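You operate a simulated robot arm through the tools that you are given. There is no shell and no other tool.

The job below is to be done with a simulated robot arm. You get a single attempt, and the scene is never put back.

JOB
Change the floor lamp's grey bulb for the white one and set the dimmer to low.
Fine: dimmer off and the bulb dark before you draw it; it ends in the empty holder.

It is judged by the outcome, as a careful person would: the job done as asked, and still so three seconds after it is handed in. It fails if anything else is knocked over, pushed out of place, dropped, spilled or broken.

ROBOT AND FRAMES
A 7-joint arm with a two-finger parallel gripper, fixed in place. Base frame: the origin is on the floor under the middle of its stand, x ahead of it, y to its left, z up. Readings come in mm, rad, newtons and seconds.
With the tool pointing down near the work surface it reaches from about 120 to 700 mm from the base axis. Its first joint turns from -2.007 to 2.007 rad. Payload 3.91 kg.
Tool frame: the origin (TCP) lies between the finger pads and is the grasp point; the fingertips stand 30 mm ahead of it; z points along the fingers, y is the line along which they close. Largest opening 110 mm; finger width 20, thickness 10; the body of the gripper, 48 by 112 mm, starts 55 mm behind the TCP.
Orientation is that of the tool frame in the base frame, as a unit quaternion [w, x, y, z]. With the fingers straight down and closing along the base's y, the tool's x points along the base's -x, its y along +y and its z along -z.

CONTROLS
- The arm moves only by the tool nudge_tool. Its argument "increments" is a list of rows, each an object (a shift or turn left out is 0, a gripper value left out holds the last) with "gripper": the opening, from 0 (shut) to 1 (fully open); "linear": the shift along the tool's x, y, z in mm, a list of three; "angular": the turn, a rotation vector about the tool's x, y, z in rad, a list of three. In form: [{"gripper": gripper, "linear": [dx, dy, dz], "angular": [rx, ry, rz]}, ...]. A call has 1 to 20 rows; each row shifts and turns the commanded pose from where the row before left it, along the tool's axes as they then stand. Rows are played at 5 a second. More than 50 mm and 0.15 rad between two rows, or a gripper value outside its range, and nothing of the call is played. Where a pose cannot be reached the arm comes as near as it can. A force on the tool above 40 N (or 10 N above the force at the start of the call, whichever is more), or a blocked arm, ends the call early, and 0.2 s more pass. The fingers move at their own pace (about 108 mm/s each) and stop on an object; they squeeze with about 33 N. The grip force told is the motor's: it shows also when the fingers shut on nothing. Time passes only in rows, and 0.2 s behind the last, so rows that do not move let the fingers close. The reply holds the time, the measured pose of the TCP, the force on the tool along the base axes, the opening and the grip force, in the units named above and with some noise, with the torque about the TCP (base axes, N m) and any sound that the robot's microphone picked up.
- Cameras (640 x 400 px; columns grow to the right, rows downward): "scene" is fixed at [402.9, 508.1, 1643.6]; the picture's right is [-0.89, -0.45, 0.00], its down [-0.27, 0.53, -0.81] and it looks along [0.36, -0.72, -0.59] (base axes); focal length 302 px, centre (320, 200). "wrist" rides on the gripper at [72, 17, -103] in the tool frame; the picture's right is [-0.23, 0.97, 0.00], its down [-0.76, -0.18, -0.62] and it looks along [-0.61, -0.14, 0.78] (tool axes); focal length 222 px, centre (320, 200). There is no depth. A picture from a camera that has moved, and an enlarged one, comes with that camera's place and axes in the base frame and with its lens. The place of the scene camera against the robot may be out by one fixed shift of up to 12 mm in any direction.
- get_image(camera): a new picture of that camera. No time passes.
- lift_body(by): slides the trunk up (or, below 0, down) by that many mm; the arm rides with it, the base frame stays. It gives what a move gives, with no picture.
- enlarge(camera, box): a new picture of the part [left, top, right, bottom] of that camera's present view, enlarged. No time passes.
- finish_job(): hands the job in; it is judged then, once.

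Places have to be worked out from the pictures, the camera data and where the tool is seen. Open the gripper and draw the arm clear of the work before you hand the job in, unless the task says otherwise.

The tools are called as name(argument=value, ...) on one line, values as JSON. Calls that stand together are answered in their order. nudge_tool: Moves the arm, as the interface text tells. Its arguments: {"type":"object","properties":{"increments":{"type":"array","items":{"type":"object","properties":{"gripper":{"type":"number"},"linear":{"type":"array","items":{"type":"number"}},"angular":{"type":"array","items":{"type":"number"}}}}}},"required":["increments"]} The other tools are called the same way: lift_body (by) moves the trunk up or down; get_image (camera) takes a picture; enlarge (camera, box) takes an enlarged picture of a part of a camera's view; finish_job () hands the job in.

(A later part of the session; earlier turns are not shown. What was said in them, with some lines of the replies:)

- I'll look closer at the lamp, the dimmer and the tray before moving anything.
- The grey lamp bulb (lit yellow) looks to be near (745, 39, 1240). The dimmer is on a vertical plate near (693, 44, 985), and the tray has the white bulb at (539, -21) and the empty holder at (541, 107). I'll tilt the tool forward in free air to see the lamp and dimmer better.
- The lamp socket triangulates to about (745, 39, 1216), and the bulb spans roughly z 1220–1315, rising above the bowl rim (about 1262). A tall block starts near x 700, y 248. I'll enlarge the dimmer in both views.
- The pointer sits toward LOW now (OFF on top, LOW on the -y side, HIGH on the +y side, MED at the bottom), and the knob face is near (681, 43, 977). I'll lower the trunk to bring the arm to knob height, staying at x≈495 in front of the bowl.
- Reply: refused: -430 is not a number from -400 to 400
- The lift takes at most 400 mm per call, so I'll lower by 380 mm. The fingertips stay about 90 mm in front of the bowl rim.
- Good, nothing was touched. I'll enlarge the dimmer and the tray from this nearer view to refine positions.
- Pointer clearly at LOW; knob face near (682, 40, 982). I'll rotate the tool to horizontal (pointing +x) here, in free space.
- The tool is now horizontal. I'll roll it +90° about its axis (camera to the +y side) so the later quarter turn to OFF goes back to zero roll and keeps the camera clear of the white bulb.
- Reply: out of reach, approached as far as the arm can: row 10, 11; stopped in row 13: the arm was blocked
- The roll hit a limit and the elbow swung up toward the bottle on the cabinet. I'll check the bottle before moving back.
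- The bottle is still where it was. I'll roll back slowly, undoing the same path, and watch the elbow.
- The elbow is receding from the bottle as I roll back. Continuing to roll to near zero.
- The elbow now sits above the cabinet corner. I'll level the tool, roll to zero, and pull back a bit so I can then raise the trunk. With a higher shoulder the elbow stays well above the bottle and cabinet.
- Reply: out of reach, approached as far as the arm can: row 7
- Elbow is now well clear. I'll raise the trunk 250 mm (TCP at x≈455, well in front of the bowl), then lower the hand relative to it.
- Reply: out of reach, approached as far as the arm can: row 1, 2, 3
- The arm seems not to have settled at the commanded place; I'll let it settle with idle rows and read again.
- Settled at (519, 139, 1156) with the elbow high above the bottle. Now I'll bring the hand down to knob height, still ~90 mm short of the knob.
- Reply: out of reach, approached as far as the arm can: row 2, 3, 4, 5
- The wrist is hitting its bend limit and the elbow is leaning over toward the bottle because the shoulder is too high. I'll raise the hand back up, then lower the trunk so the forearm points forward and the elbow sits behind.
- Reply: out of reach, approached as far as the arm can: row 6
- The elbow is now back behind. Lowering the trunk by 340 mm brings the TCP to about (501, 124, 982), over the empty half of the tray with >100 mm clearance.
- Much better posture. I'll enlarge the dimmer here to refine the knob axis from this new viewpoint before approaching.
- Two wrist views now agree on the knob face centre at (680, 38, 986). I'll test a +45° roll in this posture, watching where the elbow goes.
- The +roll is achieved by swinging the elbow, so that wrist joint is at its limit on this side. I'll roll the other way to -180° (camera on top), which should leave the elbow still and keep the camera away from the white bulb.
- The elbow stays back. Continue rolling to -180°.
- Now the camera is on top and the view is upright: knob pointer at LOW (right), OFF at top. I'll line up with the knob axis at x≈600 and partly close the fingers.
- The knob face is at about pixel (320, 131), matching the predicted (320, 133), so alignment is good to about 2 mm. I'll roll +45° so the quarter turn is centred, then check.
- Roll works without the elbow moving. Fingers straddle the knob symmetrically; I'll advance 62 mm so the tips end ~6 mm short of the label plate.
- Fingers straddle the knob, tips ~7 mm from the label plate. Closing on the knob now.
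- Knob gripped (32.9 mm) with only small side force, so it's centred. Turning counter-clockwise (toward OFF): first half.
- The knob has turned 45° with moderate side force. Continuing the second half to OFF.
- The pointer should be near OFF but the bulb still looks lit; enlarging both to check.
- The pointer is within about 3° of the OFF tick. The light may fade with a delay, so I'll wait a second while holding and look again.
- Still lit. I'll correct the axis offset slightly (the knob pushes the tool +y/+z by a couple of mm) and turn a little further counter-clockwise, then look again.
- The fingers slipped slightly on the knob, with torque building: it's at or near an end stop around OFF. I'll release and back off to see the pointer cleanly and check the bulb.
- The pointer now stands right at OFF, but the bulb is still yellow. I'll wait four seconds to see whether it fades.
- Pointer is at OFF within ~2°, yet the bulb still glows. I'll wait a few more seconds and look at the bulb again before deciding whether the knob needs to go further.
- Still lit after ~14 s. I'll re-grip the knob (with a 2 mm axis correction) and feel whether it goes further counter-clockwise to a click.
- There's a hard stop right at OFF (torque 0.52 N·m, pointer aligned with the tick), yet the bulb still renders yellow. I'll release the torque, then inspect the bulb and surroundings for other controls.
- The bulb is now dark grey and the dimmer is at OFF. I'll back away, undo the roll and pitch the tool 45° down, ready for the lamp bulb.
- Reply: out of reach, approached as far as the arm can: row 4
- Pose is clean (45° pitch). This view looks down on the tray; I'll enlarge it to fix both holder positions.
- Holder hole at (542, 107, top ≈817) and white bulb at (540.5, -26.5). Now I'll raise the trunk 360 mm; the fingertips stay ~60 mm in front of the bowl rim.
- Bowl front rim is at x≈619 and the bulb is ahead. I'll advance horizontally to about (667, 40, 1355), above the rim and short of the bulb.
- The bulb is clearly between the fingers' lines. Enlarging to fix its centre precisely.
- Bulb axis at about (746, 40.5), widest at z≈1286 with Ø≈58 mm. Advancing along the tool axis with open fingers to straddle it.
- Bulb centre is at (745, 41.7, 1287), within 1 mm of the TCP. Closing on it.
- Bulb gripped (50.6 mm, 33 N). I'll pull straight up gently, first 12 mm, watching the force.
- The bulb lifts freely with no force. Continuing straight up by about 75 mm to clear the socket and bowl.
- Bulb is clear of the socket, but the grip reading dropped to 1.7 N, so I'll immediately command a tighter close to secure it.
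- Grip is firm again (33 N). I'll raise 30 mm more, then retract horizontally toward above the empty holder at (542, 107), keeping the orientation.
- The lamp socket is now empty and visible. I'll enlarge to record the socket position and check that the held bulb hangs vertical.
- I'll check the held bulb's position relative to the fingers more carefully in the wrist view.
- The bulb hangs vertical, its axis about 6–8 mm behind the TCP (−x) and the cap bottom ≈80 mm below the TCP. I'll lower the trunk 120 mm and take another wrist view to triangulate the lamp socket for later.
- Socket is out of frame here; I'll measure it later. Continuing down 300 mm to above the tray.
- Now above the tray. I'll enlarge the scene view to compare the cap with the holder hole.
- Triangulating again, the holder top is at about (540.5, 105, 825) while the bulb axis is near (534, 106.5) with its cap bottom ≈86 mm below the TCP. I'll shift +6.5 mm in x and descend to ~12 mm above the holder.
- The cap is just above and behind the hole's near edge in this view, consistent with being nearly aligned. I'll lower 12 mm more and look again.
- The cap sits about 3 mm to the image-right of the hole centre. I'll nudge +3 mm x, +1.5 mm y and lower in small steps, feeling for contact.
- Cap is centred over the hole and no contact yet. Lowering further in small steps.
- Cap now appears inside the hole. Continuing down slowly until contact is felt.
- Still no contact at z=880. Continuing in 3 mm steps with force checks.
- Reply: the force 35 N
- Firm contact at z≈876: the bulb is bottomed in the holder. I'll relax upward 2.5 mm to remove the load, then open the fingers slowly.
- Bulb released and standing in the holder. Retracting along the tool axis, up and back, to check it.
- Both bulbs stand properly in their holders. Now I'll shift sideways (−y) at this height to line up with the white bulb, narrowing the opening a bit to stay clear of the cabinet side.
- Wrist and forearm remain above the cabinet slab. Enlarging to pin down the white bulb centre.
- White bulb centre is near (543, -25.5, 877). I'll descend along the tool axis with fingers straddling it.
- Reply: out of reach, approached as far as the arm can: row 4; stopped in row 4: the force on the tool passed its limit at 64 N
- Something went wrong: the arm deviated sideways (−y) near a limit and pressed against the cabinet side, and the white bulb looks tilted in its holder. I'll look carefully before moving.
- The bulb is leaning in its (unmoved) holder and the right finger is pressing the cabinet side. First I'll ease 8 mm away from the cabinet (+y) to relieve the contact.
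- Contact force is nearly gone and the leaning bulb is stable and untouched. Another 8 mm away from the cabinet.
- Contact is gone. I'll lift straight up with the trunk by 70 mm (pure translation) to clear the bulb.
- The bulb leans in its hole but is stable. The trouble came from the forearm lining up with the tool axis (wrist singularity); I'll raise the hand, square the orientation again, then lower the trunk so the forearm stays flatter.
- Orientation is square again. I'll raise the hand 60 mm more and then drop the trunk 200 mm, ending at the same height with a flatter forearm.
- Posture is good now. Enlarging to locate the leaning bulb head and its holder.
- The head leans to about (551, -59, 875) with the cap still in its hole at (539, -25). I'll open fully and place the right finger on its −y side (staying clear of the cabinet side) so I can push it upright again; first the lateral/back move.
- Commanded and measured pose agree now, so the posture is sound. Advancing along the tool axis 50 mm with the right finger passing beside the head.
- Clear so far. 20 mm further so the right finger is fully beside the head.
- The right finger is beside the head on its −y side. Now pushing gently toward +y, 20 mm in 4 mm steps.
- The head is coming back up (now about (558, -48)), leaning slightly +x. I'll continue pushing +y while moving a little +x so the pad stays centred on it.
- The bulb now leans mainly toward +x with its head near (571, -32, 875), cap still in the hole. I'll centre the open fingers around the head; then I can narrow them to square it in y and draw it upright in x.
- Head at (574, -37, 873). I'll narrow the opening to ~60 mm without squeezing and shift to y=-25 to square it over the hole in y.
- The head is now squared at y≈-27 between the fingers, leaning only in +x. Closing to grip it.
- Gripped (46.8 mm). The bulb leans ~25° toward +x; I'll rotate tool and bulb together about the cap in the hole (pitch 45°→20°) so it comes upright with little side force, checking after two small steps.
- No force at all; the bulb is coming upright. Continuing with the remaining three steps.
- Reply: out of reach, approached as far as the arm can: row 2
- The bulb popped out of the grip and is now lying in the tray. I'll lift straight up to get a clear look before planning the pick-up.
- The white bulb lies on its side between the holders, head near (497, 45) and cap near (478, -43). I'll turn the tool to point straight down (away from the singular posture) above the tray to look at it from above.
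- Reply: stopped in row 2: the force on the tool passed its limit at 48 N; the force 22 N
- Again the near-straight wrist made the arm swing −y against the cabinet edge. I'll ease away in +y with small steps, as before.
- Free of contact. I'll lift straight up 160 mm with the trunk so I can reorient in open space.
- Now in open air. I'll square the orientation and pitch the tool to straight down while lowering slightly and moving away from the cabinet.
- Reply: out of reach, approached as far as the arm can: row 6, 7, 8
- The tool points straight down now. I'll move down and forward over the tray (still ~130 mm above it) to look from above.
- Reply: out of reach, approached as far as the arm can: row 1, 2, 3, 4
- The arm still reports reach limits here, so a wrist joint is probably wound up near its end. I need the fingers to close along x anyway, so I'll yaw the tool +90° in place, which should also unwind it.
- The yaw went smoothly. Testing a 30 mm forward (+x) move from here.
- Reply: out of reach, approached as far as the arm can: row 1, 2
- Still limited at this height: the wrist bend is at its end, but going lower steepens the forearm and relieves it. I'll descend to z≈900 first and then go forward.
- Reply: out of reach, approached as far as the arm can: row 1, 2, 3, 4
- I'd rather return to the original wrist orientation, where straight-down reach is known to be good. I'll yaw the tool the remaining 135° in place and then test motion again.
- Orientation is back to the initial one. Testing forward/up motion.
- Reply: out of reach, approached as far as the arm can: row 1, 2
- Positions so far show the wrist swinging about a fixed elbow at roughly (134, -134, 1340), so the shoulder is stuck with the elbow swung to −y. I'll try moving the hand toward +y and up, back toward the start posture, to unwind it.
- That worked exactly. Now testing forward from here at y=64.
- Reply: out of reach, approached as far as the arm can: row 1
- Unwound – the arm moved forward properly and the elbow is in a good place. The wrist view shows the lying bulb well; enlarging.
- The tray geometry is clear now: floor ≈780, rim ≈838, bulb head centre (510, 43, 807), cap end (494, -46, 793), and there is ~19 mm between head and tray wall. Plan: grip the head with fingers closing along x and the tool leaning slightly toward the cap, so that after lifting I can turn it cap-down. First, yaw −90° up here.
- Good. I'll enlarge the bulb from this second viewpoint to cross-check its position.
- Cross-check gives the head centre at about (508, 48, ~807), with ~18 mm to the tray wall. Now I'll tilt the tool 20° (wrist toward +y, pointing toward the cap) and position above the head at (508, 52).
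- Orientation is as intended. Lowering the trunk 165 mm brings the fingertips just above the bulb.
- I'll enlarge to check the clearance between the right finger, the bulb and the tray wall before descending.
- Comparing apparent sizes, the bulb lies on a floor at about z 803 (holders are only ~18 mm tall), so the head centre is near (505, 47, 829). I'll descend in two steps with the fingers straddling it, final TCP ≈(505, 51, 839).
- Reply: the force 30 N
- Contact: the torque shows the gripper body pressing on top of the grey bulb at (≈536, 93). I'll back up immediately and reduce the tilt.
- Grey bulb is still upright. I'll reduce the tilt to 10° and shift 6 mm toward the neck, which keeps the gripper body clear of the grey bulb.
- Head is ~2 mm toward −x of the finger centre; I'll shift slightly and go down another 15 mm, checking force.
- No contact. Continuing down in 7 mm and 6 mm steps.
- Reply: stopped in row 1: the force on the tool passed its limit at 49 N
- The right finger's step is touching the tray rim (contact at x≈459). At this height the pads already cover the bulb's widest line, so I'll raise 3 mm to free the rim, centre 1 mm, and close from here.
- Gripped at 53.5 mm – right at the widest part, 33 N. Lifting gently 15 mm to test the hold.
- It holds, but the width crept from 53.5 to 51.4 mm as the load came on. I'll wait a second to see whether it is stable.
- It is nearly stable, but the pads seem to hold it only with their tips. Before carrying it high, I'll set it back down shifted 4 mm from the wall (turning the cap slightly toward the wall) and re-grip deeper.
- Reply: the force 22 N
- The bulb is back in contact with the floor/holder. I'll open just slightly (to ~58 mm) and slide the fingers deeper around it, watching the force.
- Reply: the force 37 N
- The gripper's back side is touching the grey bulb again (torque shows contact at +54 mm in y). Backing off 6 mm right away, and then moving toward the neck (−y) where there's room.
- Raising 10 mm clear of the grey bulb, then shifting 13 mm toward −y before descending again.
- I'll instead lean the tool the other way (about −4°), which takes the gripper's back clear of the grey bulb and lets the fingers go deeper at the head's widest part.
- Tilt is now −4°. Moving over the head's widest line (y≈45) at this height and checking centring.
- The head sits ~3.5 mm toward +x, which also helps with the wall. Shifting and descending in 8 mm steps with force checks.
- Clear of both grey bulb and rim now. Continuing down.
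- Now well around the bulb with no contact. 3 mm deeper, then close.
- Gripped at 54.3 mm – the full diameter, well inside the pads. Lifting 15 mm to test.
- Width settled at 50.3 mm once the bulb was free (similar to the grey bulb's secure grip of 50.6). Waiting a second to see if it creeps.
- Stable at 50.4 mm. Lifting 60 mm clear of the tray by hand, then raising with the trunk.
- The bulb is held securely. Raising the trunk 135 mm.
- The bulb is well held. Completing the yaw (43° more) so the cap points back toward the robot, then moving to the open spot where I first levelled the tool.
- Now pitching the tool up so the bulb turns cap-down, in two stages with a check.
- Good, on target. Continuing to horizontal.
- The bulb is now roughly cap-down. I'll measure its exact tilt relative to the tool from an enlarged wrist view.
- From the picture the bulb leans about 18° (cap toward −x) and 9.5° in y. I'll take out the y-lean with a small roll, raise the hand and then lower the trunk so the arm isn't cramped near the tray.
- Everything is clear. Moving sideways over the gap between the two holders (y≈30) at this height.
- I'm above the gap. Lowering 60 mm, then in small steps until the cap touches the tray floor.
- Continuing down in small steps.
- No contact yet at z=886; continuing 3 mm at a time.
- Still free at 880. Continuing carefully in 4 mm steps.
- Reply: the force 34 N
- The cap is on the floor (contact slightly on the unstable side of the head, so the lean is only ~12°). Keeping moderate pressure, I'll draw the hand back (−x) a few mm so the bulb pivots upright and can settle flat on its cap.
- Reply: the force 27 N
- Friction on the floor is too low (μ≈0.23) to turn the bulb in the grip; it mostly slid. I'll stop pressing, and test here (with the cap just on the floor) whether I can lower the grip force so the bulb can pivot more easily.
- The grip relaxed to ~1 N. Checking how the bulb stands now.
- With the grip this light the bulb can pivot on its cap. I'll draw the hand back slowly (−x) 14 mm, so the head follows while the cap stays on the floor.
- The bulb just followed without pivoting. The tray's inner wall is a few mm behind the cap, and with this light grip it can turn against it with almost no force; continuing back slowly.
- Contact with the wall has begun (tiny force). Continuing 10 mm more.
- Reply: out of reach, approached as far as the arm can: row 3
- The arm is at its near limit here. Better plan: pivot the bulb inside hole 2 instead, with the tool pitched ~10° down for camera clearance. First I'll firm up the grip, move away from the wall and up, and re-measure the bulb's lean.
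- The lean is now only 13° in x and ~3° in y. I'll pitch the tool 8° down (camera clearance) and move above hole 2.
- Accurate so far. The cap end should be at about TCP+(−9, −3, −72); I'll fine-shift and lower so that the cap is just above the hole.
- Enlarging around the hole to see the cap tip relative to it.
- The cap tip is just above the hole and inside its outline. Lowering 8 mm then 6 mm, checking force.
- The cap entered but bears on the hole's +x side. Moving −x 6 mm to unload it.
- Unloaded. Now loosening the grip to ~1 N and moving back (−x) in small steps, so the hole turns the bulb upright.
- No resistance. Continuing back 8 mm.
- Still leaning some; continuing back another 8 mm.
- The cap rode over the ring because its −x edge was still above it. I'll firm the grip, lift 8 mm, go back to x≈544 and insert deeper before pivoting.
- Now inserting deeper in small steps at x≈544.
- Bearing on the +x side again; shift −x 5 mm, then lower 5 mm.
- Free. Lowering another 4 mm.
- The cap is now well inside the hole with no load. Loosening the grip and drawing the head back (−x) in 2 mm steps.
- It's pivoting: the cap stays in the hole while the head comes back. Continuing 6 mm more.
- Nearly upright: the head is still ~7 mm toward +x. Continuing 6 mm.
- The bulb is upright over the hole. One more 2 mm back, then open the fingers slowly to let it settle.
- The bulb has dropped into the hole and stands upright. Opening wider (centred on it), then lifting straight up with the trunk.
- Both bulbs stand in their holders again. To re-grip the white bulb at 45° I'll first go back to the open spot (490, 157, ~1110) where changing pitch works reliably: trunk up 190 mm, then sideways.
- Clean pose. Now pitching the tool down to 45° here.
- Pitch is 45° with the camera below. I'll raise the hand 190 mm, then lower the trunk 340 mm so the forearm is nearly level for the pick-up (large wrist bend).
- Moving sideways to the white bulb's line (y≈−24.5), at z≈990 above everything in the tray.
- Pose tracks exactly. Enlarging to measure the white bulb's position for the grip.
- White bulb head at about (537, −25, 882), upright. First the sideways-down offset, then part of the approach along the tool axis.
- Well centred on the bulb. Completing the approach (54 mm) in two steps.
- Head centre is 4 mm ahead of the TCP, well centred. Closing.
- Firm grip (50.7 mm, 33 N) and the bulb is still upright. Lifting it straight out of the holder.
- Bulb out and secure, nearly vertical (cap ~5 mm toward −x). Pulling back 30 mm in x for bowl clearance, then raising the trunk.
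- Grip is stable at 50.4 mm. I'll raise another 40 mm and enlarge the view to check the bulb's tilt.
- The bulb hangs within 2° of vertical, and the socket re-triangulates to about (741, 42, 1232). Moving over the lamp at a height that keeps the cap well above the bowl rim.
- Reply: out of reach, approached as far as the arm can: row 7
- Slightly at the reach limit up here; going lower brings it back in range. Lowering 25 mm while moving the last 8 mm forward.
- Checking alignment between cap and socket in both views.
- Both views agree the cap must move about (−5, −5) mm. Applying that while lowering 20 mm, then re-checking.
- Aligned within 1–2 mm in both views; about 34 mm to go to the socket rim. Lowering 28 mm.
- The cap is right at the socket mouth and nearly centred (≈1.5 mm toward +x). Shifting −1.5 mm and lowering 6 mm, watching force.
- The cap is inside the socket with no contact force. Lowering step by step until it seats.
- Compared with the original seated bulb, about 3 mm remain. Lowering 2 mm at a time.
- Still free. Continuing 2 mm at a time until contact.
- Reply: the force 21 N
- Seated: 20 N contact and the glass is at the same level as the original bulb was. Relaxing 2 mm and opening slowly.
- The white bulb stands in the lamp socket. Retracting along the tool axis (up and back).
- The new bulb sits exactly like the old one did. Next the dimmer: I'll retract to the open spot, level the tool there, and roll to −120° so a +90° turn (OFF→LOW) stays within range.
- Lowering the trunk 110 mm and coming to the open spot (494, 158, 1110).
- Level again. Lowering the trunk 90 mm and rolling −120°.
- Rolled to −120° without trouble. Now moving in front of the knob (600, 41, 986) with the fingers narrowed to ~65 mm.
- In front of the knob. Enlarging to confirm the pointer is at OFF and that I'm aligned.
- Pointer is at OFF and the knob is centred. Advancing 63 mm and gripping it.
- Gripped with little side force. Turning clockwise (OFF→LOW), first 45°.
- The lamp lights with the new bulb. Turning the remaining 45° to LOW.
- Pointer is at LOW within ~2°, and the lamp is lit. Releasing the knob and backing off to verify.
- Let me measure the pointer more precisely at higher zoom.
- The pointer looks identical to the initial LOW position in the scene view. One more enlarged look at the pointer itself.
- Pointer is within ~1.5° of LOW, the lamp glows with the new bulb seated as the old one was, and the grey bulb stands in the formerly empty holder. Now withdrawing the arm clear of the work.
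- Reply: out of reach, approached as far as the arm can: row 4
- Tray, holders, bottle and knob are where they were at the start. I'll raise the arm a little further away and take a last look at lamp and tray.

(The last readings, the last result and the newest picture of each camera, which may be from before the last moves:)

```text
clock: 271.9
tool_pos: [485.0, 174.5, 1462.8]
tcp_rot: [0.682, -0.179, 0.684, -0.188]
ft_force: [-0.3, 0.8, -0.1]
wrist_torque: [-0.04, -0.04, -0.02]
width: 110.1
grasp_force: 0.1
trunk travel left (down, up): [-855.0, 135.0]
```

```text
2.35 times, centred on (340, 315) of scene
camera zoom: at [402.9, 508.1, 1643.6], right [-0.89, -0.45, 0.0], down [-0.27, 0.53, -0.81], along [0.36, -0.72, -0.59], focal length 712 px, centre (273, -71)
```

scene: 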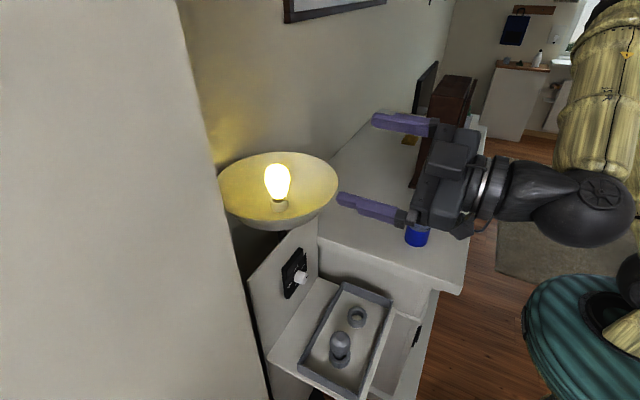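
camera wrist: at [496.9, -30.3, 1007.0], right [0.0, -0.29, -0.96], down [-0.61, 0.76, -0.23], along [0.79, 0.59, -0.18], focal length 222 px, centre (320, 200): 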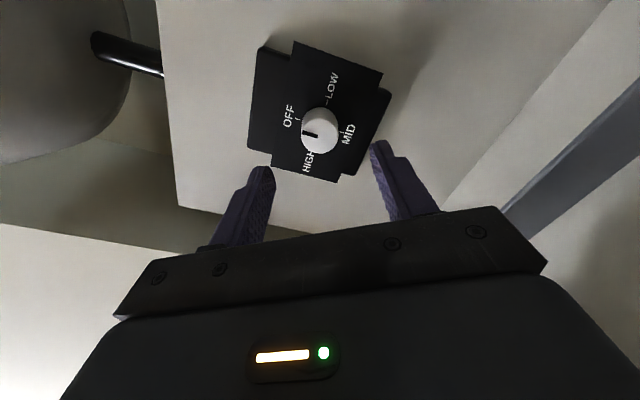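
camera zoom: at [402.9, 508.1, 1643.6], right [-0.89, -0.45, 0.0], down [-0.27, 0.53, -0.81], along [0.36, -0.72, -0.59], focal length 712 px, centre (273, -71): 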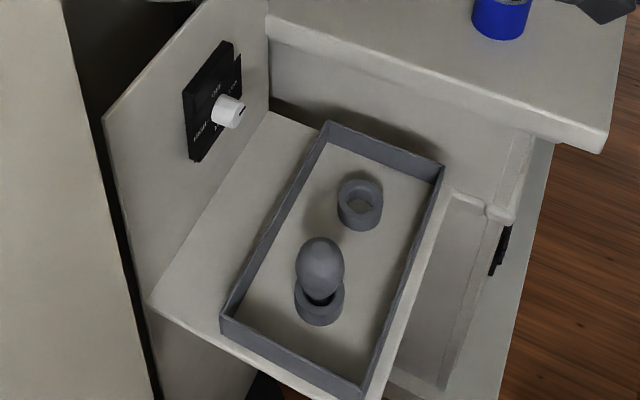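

The white bulb is in the lamp and lit, the dimmer pointer is at LOW, and the grey bulb stands in the holder that was empty. The tray and surroundings are unchanged and the arm is clear with the gripper open, so I'm handing the job in.

finish_job()

```text
The job is handed in.
```

The white bulb is in the floor lamp, lit, with the dimmer at LOW. The grey bulb stands in the holder that was empty. The dimmer was at OFF and the grey bulb dark before I drew it. The arm ended clear of the work with the gripper open.

Not everything went cleanly on the way:

- **White bulb dropped:** On the first attempt to pick it up, the arm swung sideways near a joint limit and tipped the white bulb. It then slipped from the grip and landed on its side in the tray. I picked it up, stood it in its holder again and carried it to the lamp from there. It lights and showed no visible damage.
- **Contacts:** The gripper pressed against the cabinet side twice (about 48 to 64 N), against the tray rim (peaking at 49 N), and on top of the seated grey bulb (about 30 to 37 N). Nothing shifted in the final pictures compared with the start.
- **Dimmer pointer:** It reads within about 1.5° of the LOW mark and looks the same as its starting position, when it was also at LOW.
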